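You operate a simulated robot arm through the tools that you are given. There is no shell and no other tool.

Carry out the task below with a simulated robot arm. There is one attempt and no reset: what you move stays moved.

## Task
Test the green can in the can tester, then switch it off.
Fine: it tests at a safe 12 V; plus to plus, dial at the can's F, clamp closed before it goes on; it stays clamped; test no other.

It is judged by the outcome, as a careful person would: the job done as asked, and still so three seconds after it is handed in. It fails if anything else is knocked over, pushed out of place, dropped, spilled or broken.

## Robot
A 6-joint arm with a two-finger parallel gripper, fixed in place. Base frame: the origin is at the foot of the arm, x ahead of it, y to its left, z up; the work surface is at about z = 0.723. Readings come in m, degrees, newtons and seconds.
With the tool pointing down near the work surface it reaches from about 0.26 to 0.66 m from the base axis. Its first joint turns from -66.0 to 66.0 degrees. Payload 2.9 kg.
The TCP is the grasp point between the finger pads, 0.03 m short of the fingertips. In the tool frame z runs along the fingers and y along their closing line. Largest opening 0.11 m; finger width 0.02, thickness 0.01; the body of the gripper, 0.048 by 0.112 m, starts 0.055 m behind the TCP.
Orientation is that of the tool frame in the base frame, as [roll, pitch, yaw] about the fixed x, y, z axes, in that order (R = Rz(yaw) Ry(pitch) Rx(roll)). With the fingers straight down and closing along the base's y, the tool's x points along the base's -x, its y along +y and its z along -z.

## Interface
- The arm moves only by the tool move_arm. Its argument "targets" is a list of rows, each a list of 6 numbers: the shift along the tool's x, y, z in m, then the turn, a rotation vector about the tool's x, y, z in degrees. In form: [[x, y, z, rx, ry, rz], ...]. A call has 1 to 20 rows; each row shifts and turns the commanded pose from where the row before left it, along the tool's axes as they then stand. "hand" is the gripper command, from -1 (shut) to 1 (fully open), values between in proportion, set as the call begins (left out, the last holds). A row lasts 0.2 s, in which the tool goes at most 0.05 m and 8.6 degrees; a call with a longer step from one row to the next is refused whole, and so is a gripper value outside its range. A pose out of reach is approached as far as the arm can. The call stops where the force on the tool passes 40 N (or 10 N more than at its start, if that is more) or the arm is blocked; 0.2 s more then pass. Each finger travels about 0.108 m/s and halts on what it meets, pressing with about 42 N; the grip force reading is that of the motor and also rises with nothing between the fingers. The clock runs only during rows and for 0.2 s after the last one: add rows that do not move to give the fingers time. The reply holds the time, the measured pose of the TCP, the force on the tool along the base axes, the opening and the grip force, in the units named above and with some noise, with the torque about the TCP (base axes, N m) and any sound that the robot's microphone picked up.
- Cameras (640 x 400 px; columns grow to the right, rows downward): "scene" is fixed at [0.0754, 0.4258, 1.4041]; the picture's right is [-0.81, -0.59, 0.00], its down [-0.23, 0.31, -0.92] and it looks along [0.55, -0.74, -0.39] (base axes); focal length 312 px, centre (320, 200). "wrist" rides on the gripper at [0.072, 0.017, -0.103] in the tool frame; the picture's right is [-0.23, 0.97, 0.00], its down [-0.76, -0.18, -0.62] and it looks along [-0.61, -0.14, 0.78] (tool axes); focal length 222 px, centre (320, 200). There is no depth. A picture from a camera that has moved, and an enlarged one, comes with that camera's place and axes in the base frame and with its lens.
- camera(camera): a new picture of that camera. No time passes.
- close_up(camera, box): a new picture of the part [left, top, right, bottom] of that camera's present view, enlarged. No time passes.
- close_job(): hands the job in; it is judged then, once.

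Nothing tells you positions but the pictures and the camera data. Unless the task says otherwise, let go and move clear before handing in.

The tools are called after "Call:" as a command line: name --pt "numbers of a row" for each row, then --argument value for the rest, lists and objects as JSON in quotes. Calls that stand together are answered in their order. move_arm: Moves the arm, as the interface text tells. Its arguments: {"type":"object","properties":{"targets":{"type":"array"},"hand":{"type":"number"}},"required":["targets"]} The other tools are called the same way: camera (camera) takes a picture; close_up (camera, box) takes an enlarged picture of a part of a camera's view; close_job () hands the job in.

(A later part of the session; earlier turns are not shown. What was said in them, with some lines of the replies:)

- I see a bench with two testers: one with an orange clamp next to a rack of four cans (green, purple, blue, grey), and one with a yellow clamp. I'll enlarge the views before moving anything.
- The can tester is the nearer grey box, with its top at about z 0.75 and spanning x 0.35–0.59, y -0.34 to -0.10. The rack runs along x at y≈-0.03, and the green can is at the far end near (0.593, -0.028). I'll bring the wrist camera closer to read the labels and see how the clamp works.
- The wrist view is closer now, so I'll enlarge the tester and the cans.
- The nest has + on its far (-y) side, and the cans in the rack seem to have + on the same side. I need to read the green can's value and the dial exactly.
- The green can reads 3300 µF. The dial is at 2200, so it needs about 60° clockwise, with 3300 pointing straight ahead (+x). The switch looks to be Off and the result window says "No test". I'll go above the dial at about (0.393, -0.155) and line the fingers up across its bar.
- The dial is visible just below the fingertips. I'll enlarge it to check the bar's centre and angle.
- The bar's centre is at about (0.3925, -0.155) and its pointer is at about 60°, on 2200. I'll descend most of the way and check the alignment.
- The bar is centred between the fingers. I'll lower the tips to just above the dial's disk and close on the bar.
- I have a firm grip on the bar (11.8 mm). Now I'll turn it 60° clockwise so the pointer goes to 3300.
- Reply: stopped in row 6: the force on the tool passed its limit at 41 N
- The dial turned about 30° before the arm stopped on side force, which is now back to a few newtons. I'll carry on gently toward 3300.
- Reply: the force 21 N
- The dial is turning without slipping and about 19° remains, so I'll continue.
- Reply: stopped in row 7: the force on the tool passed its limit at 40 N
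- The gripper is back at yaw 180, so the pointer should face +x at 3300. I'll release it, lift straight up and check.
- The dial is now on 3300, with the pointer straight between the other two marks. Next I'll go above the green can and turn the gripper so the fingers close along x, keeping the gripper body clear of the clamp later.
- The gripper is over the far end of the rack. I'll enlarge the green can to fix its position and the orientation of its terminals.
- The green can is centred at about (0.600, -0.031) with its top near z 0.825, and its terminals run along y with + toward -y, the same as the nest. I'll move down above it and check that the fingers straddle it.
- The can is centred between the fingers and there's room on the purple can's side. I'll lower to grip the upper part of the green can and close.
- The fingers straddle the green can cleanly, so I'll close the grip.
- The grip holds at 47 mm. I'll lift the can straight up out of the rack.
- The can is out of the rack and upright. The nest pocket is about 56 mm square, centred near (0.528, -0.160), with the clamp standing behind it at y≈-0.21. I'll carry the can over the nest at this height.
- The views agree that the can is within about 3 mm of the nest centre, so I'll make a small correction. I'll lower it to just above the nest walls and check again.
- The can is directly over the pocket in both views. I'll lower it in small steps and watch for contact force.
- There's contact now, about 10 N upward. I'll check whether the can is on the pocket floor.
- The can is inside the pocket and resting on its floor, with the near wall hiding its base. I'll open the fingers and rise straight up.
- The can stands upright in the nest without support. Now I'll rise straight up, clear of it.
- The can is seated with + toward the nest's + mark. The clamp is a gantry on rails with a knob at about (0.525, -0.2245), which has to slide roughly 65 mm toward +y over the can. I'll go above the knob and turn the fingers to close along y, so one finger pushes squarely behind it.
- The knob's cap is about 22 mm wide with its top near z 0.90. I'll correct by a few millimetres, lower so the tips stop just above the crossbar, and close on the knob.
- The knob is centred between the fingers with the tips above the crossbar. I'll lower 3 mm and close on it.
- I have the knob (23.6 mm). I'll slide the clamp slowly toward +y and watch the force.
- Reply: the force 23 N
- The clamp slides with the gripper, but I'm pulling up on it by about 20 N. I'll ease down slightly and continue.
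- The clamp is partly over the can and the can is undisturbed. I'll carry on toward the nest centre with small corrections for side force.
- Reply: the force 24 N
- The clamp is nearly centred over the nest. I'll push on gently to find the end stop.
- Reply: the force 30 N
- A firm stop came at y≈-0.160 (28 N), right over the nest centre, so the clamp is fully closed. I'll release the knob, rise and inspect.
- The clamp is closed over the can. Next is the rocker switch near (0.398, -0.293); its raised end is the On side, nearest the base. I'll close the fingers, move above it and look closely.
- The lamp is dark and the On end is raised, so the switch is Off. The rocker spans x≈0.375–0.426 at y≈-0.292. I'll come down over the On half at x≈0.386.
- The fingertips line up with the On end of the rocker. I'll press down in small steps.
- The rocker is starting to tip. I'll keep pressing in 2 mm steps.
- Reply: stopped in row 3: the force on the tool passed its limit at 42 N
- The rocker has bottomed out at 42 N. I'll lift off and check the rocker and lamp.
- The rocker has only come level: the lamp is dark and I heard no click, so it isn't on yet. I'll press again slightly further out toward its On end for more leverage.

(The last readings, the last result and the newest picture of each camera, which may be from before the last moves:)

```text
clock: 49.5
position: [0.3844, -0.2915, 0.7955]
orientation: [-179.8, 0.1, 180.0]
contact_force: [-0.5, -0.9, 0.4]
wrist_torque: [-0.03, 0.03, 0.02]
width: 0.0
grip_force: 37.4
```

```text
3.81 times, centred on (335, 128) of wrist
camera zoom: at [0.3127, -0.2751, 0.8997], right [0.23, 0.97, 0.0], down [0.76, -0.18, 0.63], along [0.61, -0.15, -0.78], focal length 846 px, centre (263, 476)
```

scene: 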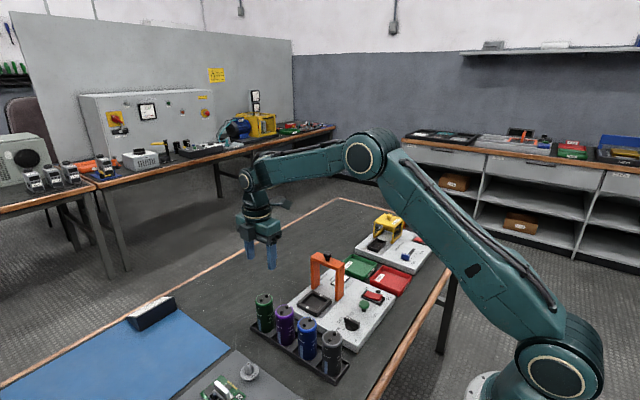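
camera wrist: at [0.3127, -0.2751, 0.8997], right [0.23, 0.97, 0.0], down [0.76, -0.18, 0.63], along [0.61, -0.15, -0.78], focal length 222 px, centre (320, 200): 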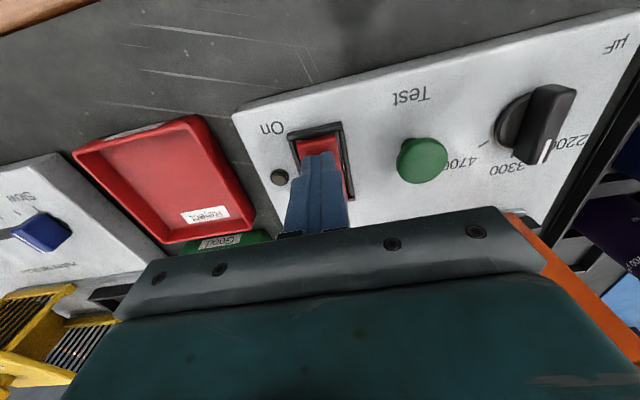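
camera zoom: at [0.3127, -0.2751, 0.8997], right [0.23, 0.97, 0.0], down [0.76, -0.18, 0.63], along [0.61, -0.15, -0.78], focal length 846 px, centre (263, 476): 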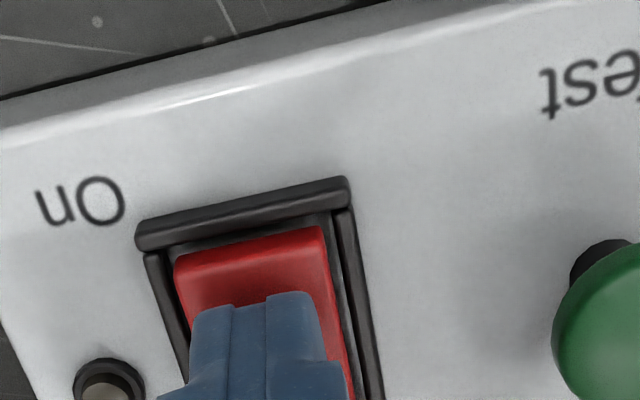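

There's still about 8 mm of rocker beyond the fingertip. I'll move 5 mm further toward the On end and press.

Call:
move_arm --pt "0.005 0 -0.002 0 0 0" --pt "0 0 0 0 0 0"

Call:
move_arm --pt "0 0 0.003 0 0 0" --pt "0 0 0.002 0 0 0" --pt "0 0 0.002 0 0 0" --pt "0 0 0.002 0 0 0" --pt "0 0 0.002 0 0 0" --pt "0 0 0 0 0 0"

Call:
close_up --camera "scene" --box '[360, 275, 395, 310]'

```text
clock: 50.1
position: [0.3793, -0.2921, 0.7982]
orientation: [-179.8, 0.1, 179.9]
contact_force: [0.3, 0.0, -0.3]
wrist_torque: [0.0, 0.01, -0.02]
width: 0.0
grip_force: 37.6
```

```text
clock: 51.4
position: [0.3797, -0.2926, 0.7914]
orientation: [-179.7, 0.1, 179.9]
contact_force: [-3.5, 2.8, 6.5]
wrist_torque: [0.06, 0.02, 0.03]
width: 0.0
grip_force: 37.8
heard: click
stopped in row 6: the force on the tool passed its limit at 42 N (the readings are from after the stop); the commanded pose is now the measured one
```

```text
11.43 times, centred on (378, 292) of scene
camera zoom: at [0.0753, 0.4259, 1.4041], right [-0.81, -0.59, 0.0], down [-0.23, 0.31, -0.92], along [0.55, -0.74, -0.39], focal length 3560 px, centre (-337, -857)
```

zoom: 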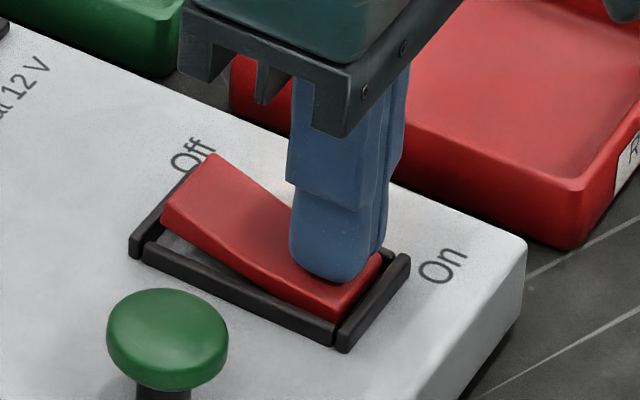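

There was a click, and the rocker has tipped so its Off end is raised: the tester is on. I'll lift off and check the lamp before pressing Test.

Call:
move_arm --pt "0 0 -0.02 0 0 0" --pt "0 0 -0.04 0 0 0" --pt "0 0 -0.04 0 0 0" --pt "0 0 0 0 0 0"

Call:
close_up --camera "scene" --box '[320, 250, 410, 330]'

Call:
camera --camera "wrist"

Call:
close_up --camera "wrist" --box '[260, 50, 440, 220]'

```text
clock: 52.4
position: [0.3786, -0.2927, 0.8925]
orientation: [-179.7, 0.1, 179.9]
contact_force: [-0.3, -0.7, 0.1]
wrist_torque: [-0.01, -0.01, -0.01]
width: 0.0
grip_force: 37.6
```

```text
5.00 times, centred on (365, 290) of scene
camera zoom: at [0.0754, 0.4258, 1.4041], right [-0.81, -0.59, 0.0], down [-0.23, 0.31, -0.92], along [0.55, -0.74, -0.39], focal length 1557 px, centre (95, -250)
```

zoom: 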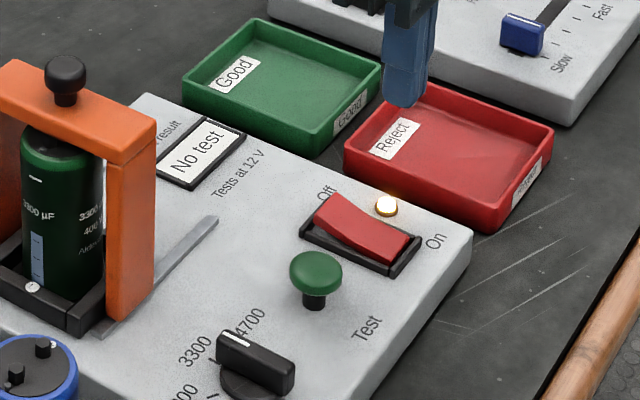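

```text
taken
camera wrist: at [0.3066, -0.2762, 0.9963], right [0.23, 0.97, 0.0], down [0.76, -0.18, 0.63], along [0.61, -0.15, -0.78], focal length 222 px, centre (320, 200)
```

wrist: 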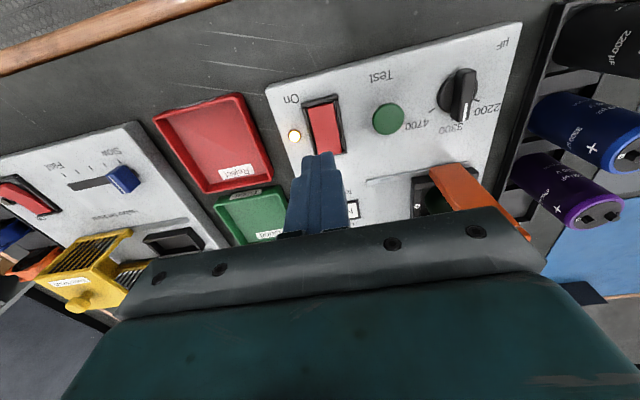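

```text
2.35 times, centred on (350, 135) of wrist
camera zoom: at [0.3066, -0.2762, 0.9963], right [0.23, 0.97, 0.0], down [0.76, -0.18, 0.63], along [0.61, -0.15, -0.78], focal length 523 px, centre (249, 353)
```

zoom: 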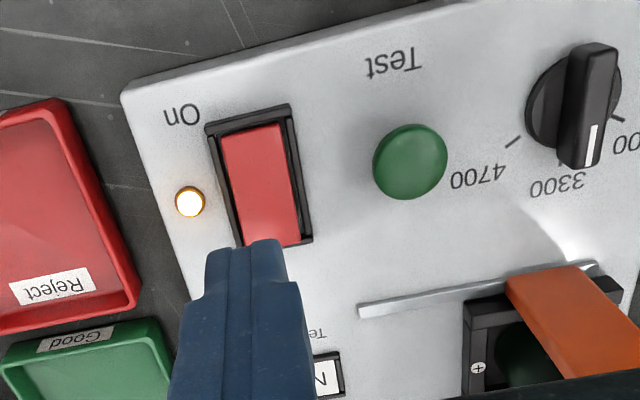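

The lamp is lit, so the tester is on with the clamp closed, dial at 3300 and polarity right. Next is the green Test button at about (0.394, -0.228).

Call:
move_arm --pt "-0.0078 0.0322 0 0 0 0" --pt "-0.0077 0.0323 0 0 0 0" --pt "0 0 0.03 0 0 0" --pt "0 0 0.03 0 0 0" --pt "0 0 0 0 0 0"

Call:
camera --camera "wrist"

Call:
close_up --camera "scene" --box '[320, 250, 410, 330]'

```text
clock: 53.6
position: [0.393, -0.2287, 0.8309]
orientation: [-179.6, 0.0, 179.9]
contact_force: [-0.4, 0.1, 0.6]
wrist_torque: [-0.07, 0.02, 0.04]
width: 0.0
grip_force: 37.2
```

```text
taken
camera wrist: at [0.3211, -0.2117, 0.9344], right [0.23, 0.97, 0.0], down [0.76, -0.18, 0.63], along [0.61, -0.15, -0.78], focal length 222 px, centre (320, 200)
```

wrist: 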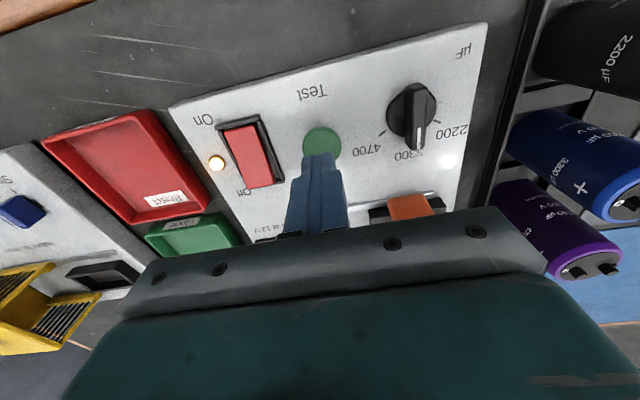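

```text
5.00 times, centred on (365, 290) of scene
camera zoom: at [0.0754, 0.4258, 1.4041], right [-0.81, -0.59, 0.0], down [-0.23, 0.31, -0.92], along [0.55, -0.74, -0.39], focal length 1557 px, centre (95, -250)
```

zoom: 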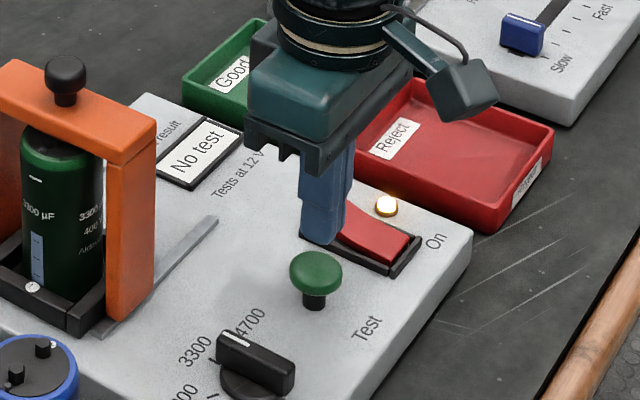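

The button is centred under the fingertips. I'll press it in small steps.

Call:
move_arm --pt "0 0 0.01 0 0 0" --pt "0 0 0.008 0 0 0" --pt "0 0 0.003 0 0 0" --pt "0 0 0.003 0 0 0" --pt "0 0 0 0 0 0"

Call:
close_up --camera "scene" --box '[320, 250, 410, 330]'

```text
clock: 54.8
position: [0.3925, -0.2288, 0.8052]
orientation: [-179.7, 0.0, 179.8]
contact_force: [-0.7, -0.4, 0.8]
wrist_torque: [0.01, 0.01, 0.02]
width: 0.0001
grip_force: 37.1
```

```text
5.00 times, centred on (365, 290) of scene
camera zoom: at [0.0754, 0.4258, 1.4041], right [-0.81, -0.59, 0.0], down [-0.23, 0.31, -0.92], along [0.55, -0.74, -0.39], focal length 1557 px, centre (95, -250)
```

zoom: 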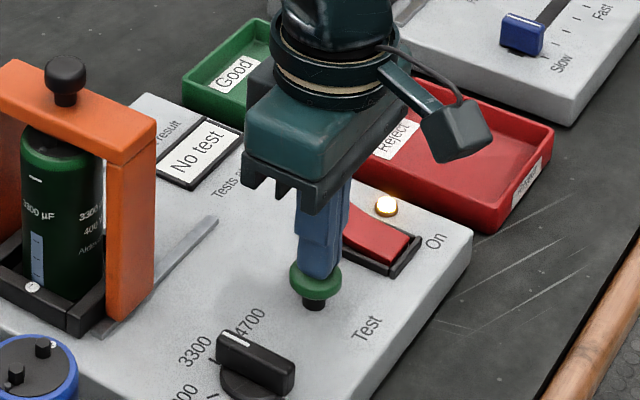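

Call:
move_arm --pt "0 0 0.0025 0 0 0" --pt "0 0 0.0025 0 0 0" --pt "0 0 0 0 0 0"

Call:
close_up --camera "scene" --box '[320, 250, 410, 330]'

```text
clock: 55.6
position: [0.3941, -0.2284, 0.8011]
orientation: [-179.7, 0.1, 179.8]
contact_force: [0.4, -0.9, 2.1]
wrist_torque: [-0.02, 0.03, 0.04]
width: 0.0
grip_force: 37.9
```

```text
5.00 times, centred on (365, 290) of scene
camera zoom: at [0.0754, 0.4258, 1.4041], right [-0.81, -0.59, 0.0], down [-0.23, 0.31, -0.92], along [0.55, -0.74, -0.39], focal length 1557 px, centre (95, -250)
```

zoom: 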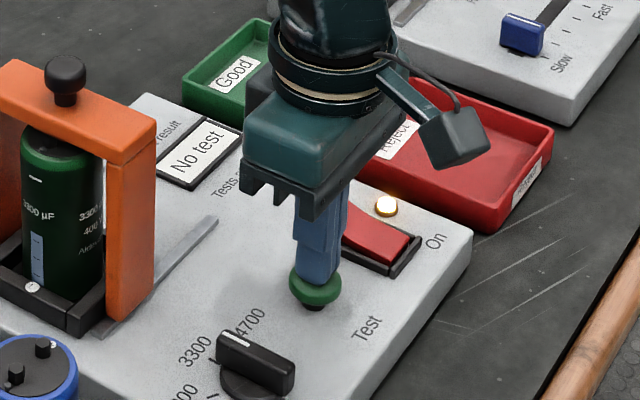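

The button is going down with a light spring force. I'll press further until it registers.

Call:
move_arm --pt "0 0 0.002 0 0 0" --pt "0 0 0.002 0 0 0" --pt "0 0 0 0 0 0"

Call:
close_up --camera "scene" --box '[320, 250, 410, 330]'

```text
clock: 56.4
position: [0.3951, -0.2294, 0.7979]
orientation: [-179.8, 0.0, 179.9]
contact_force: [-0.5, 1.1, 2.9]
wrist_torque: [0.08, 0.09, -0.02]
width: 0.0
grip_force: 37.2
heard: click
```

```text
5.00 times, centred on (365, 290) of scene
camera zoom: at [0.0753, 0.4258, 1.4041], right [-0.81, -0.59, 0.0], down [-0.23, 0.31, -0.92], along [0.55, -0.74, -0.39], focal length 1557 px, centre (95, -250)
```

zoom: 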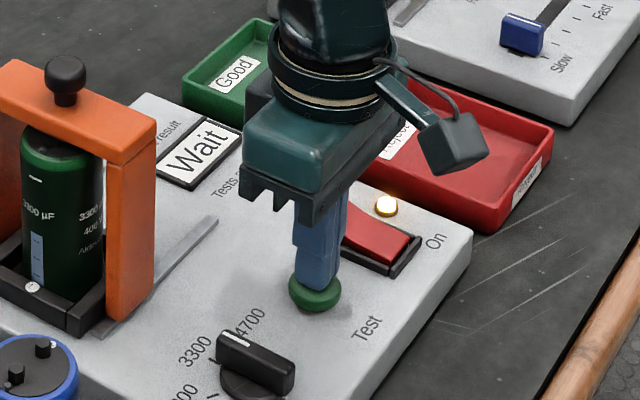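

The display shows "Wait", so the test has started. I'll hold still and let it run.

Call:
move_arm --pt "0 0 0 0 0 0" --pt "0 0 0 0 0 0" --pt "0 0 0 0 0 0" --pt "0 0 0 0 0 0" --pt "0 0 0 0 0 0"

Call:
close_up --camera "scene" --box '[320, 250, 410, 330]'

```text
clock: 57.6
position: [0.3952, -0.2288, 0.7977]
orientation: [-179.7, 0.1, 180.0]
contact_force: [-1.1, 1.1, 3.1]
wrist_torque: [0.04, 0.02, -0.02]
width: 0.0
grip_force: 37.9
```

```text
5.00 times, centred on (365, 290) of scene
camera zoom: at [0.0754, 0.4258, 1.4041], right [-0.81, -0.59, 0.0], down [-0.23, 0.31, -0.92], along [0.55, -0.74, -0.39], focal length 1557 px, centre (95, -250)
```

zoom: 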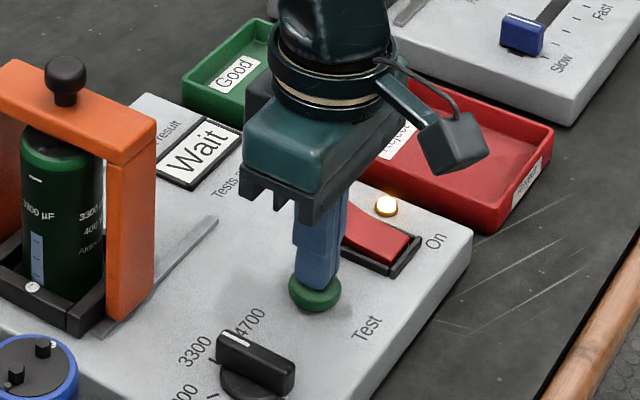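

Call:
move_arm --pt "0 0 0 0 0 0" --pt "0 0 0 0 0 0" --pt "0 0 0 0 0 0" --pt "0 0 0 0 0 0" --pt "0 0 0 0 0 0" --pt "0 0 0 0 0 0" --pt "0 0 0 0 0 0" --pt "0 0 0 0 0 0" --pt "0 0 0 0 0 0" --pt "0 0 0 0 0 0"

Call:
close_up --camera "scene" --box '[320, 250, 410, 330]'

```text
clock: 59.8
position: [0.3946, -0.229, 0.7974]
orientation: [-179.6, 0.1, 179.8]
contact_force: [0.7, -0.2, 2.1]
wrist_torque: [-0.02, -0.03, 0.0]
width: 0.0
grip_force: 37.2
```

```text
5.00 times, centred on (365, 290) of scene
camera zoom: at [0.0754, 0.4258, 1.4041], right [-0.81, -0.59, 0.0], down [-0.23, 0.31, -0.92], along [0.55, -0.74, -0.39], focal length 1557 px, centre (95, -250)
```

zoom: 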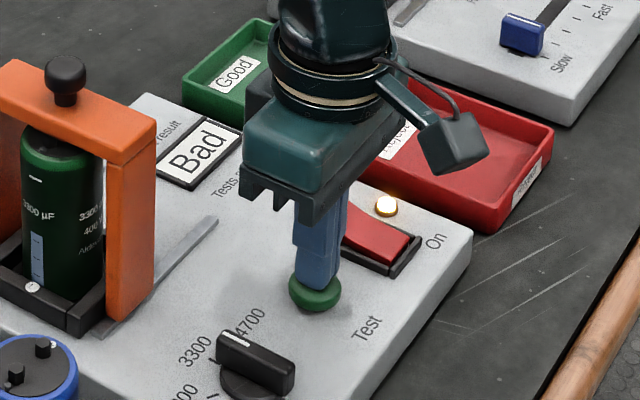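

The test is finished and the display reads "Bad". Setup was right, so that's the can's result. Now I'll release the button and move over the Off end of the rocker (x≈0.418) to switch the tester off.

Call:
move_arm --pt "0 0 -0.02 0 0 0" --pt "0 0 -0.04 0 0 0" --pt "-0.0117 -0.0315 0 0 0 0" --pt "-0.0117 -0.0315 0 0 0 0" --pt "0 0 0 0 0 0"

Call:
camera --camera "wrist"

Call:
close_up --camera "scene" --box '[320, 250, 410, 330]'

```text
clock: 61.0
position: [0.4169, -0.2896, 0.8568]
orientation: [-179.8, 0.1, 179.9]
contact_force: [0.5, -0.2, 0.7]
wrist_torque: [0.02, -0.04, 0.0]
width: 0.0003
grip_force: 37.3
```

```text
taken
camera wrist: at [0.3453, -0.2719, 0.9604], right [0.23, 0.97, 0.0], down [0.76, -0.18, 0.63], along [0.61, -0.15, -0.78], focal length 222 px, centre (320, 200)
```

wrist: 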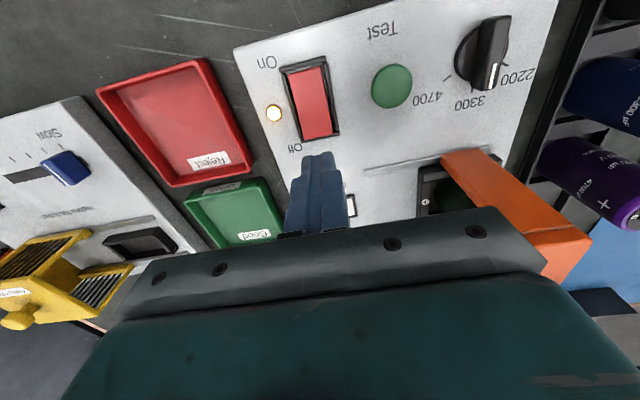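

```text
5.00 times, centred on (365, 290) of scene
camera zoom: at [0.0754, 0.4258, 1.4041], right [-0.81, -0.59, 0.0], down [-0.23, 0.31, -0.92], along [0.55, -0.74, -0.39], focal length 1557 px, centre (95, -250)
```

zoom: 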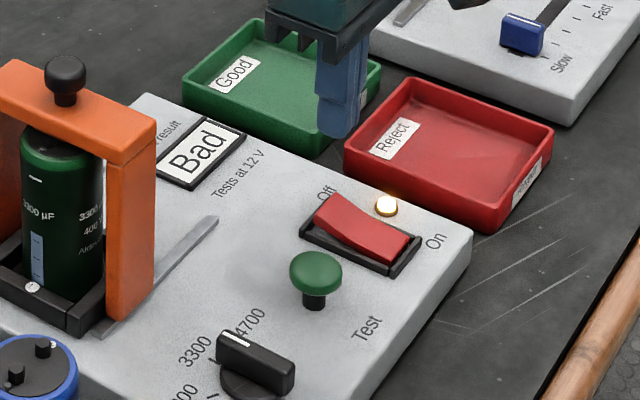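

The fingertips line up with the rocker's raised Off end. I'll descend and press in small steps.

Call:
move_arm --pt "-0.001 -0.001 0.025 0 0 0" --pt "0 0 0.02 0 0 0" --pt "0 0 0 0 0 0"

Call:
close_up --camera "wrist" --box '[260, 75, 380, 180]'

Call:
close_up --camera "scene" --box '[350, 260, 410, 320]'

```text
clock: 61.8
position: [0.4179, -0.2926, 0.8121]
orientation: [-179.6, 0.1, 179.8]
contact_force: [0.4, -0.3, 0.2]
wrist_torque: [-0.01, -0.01, -0.01]
width: 0.0
grip_force: 37.8
```

```text
3.81 times, centred on (320, 128) of wrist
camera zoom: at [0.3467, -0.275, 0.9158], right [0.23, 0.97, 0.0], down [0.76, -0.18, 0.63], along [0.61, -0.15, -0.78], focal length 846 px, centre (320, 476)
```

zoom: 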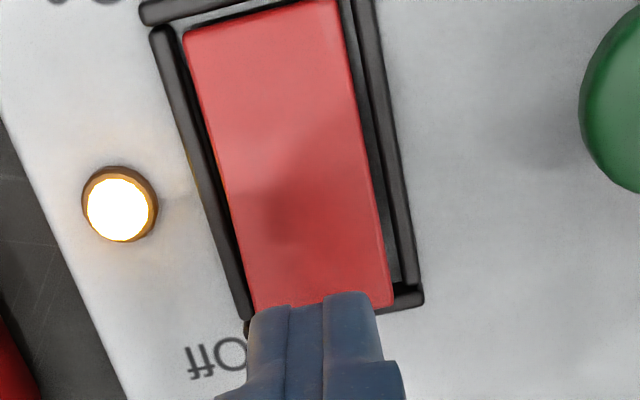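

```text
6.67 times, centred on (380, 290) of scene
camera zoom: at [0.0754, 0.4258, 1.4041], right [-0.81, -0.59, 0.0], down [-0.23, 0.31, -0.92], along [0.55, -0.74, -0.39], focal length 2076 px, centre (-80, -400)
```

zoom: 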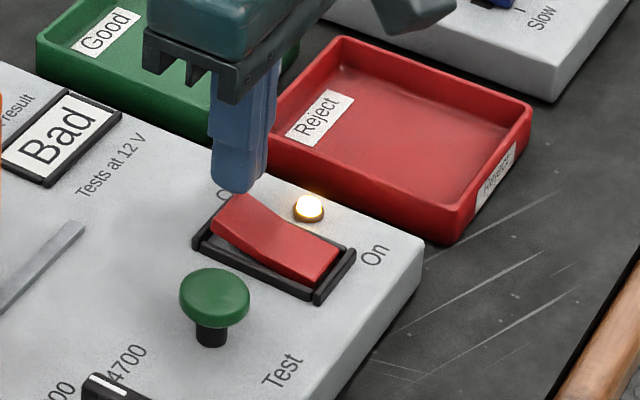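

Call:
move_arm --pt "0 0 0.005 0 0 0" --pt "0 0 0.004 0 0 0" --pt "0 0 0.003 0 0 0" --pt "0 0 0.003 0 0 0" --pt "0 0 0.002 0 0 0" --pt "0 0 0.002 0 0 0" --pt "0 0 0.002 0 0 0" --pt "0 0 0 0 0 0"

Call:
close_up --camera "scene" --box '[350, 260, 410, 320]'

```text
clock: 63.6
position: [0.4187, -0.2928, 0.7917]
orientation: [-179.7, 0.1, 179.9]
contact_force: [1.2, -0.7, 1.5]
wrist_torque: [0.0, -0.02, -0.01]
width: 0.0001
grip_force: 37.2
heard: click
```

```text
6.67 times, centred on (380, 290) of scene
camera zoom: at [0.0754, 0.4258, 1.4041], right [-0.81, -0.59, 0.0], down [-0.23, 0.31, -0.92], along [0.55, -0.74, -0.39], focal length 2076 px, centre (-80, -400)
```

zoom: 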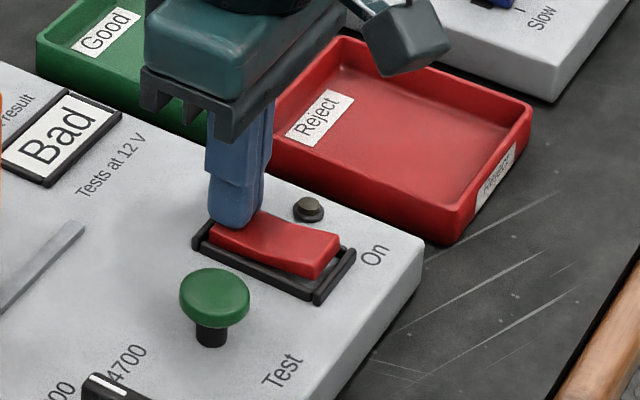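

I heard a click and the lamp went out. I'll press a touch further so the rocker seats fully, then lift off.

Call:
move_arm --pt "0 0 0.0015 0 0 0" --pt "0 0 0.001 0 0 0" --pt "0 0 0 0 0 0"

Call:
move_arm --pt "0 0 -0.02 0 0 0" --pt "0 0 -0.04 0 0 0" --pt "0 0 -0.045 0 0 0" --pt "0 0 -0.045 0 0 0" --pt "0 0 0 0 0 0"

Call:
close_up --camera "scene" --box '[350, 260, 410, 320]'

Call:
camera --camera "scene"

Call:
camera --camera "wrist"

```text
clock: 64.4
position: [0.4205, -0.2929, 0.7902]
orientation: [-179.7, 0.2, 179.9]
contact_force: [-2.2, 4.4, 28.1]
wrist_torque: [0.12, 0.38, -0.2]
width: 0.0
grip_force: 37.7
```

```text
clock: 65.6
position: [0.4186, -0.2906, 0.9391]
orientation: [-179.7, 0.1, 179.9]
contact_force: [0.0, -0.1, -0.1]
wrist_torque: [0.0, 0.03, 0.0]
width: 0.0001
grip_force: 37.7
```

```text
6.67 times, centred on (380, 290) of scene
camera zoom: at [0.0754, 0.4258, 1.4041], right [-0.81, -0.59, 0.0], down [-0.23, 0.31, -0.92], along [0.55, -0.74, -0.39], focal length 2076 px, centre (-80, -400)
```

zoom: 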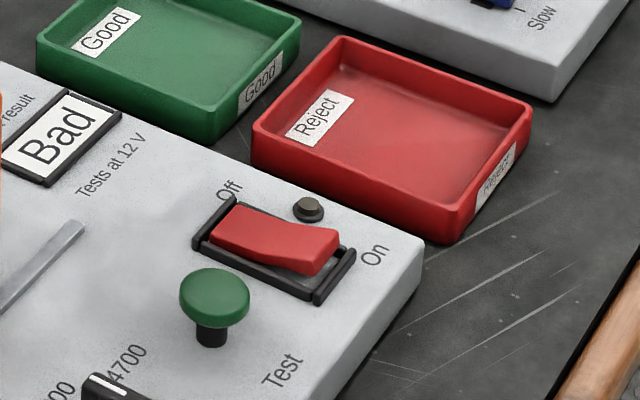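

```text
taken
```

scene: 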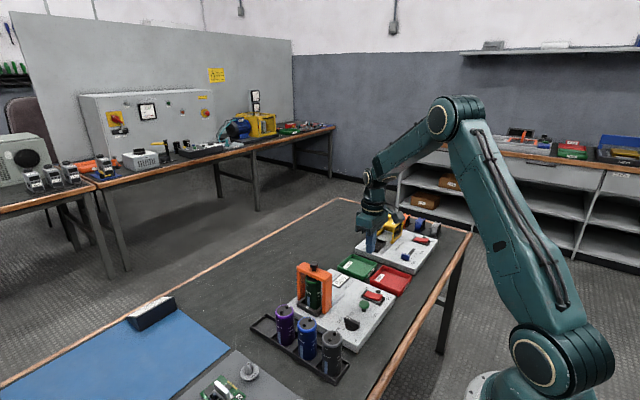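

```text
taken
camera wrist: at [0.3465, -0.2745, 1.0427], right [0.23, 0.97, 0.0], down [0.76, -0.18, 0.63], along [0.61, -0.15, -0.78], focal length 222 px, centre (320, 200)
```

wrist: 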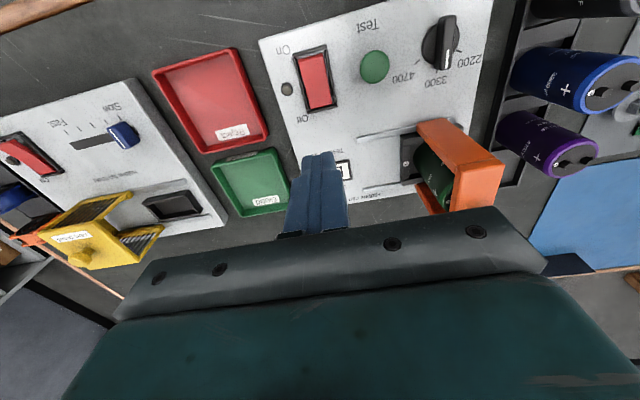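

The switch is back to Off with the lamp dark, the can is still clamped and the result still shows "Bad". I'll raise the arm clear and do one last check.

Call:
move_arm --pt "0 0 -0.045 0 0 0" --pt "0 0 -0.045 0 0 0" --pt "0 0 -0.045 0 0 0" --pt "0 0.03 -0.03 0 0 0" --pt "0 0 0 0 0 0" --pt "0 0 0 0 0 0"

Call:
close_up --camera "scene" --box '[240, 220, 440, 390]'

Call:
camera --camera "wrist"

```text
clock: 67.0
position: [0.4174, -0.259, 1.1022]
orientation: [-179.8, 0.1, 179.8]
contact_force: [-0.2, -0.3, 0.3]
wrist_torque: [-0.02, 0.0, 0.0]
width: 0.0
grip_force: 37.6
```

```text
2.35 times, centred on (340, 305) of scene
camera zoom: at [0.0754, 0.4258, 1.4041], right [-0.81, -0.59, 0.0], down [-0.23, 0.31, -0.92], along [0.55, -0.74, -0.39], focal length 733 px, centre (273, -47)
```

zoom: 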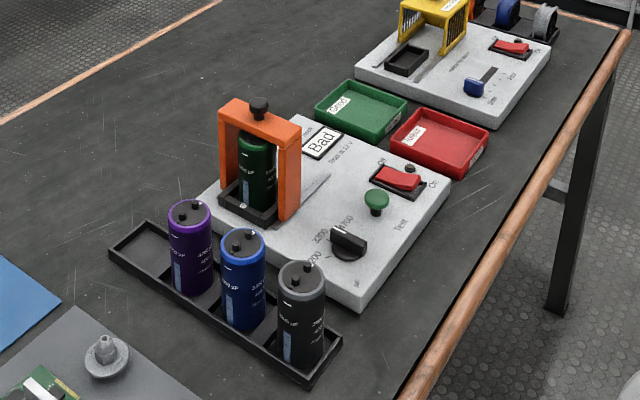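

```text
taken
camera wrist: at [0.3452, -0.2422, 1.2067], right [0.23, 0.97, 0.0], down [0.76, -0.18, 0.63], along [0.61, -0.15, -0.78], focal length 222 px, centre (320, 200)
```

wrist: 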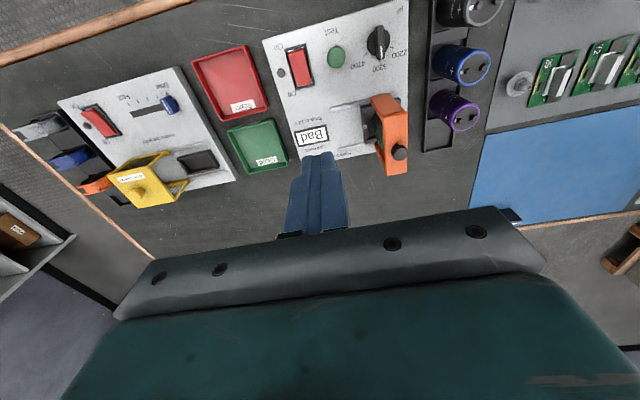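

The green can has been tested once (result "Bad") and is still clamped in the nest with the dial at 3300. The tester is off, nothing else has moved, and the arm is clear, so I'm handing in the job.

Call:
close_job

```text
The job is handed in.
```

I tested the green can once, and the tester's display read **"Bad"**. It's now switched off, with the lamp out, and I've handed the job in.

- **Setup:** the can is marked 3300 µF, so I turned the dial from 2200 to 3300. I placed the can plus to plus and closed the clamp to its stop before switching on.
- **Switch:** the first press only brought the rocker level and the tester stayed off. A second press nearer the On end clicked it on and lit the lamp.
- **How it's left:** the can is still clamped in the tester. The other three cans and everything else on the bench are where they were, and the arm is clear.
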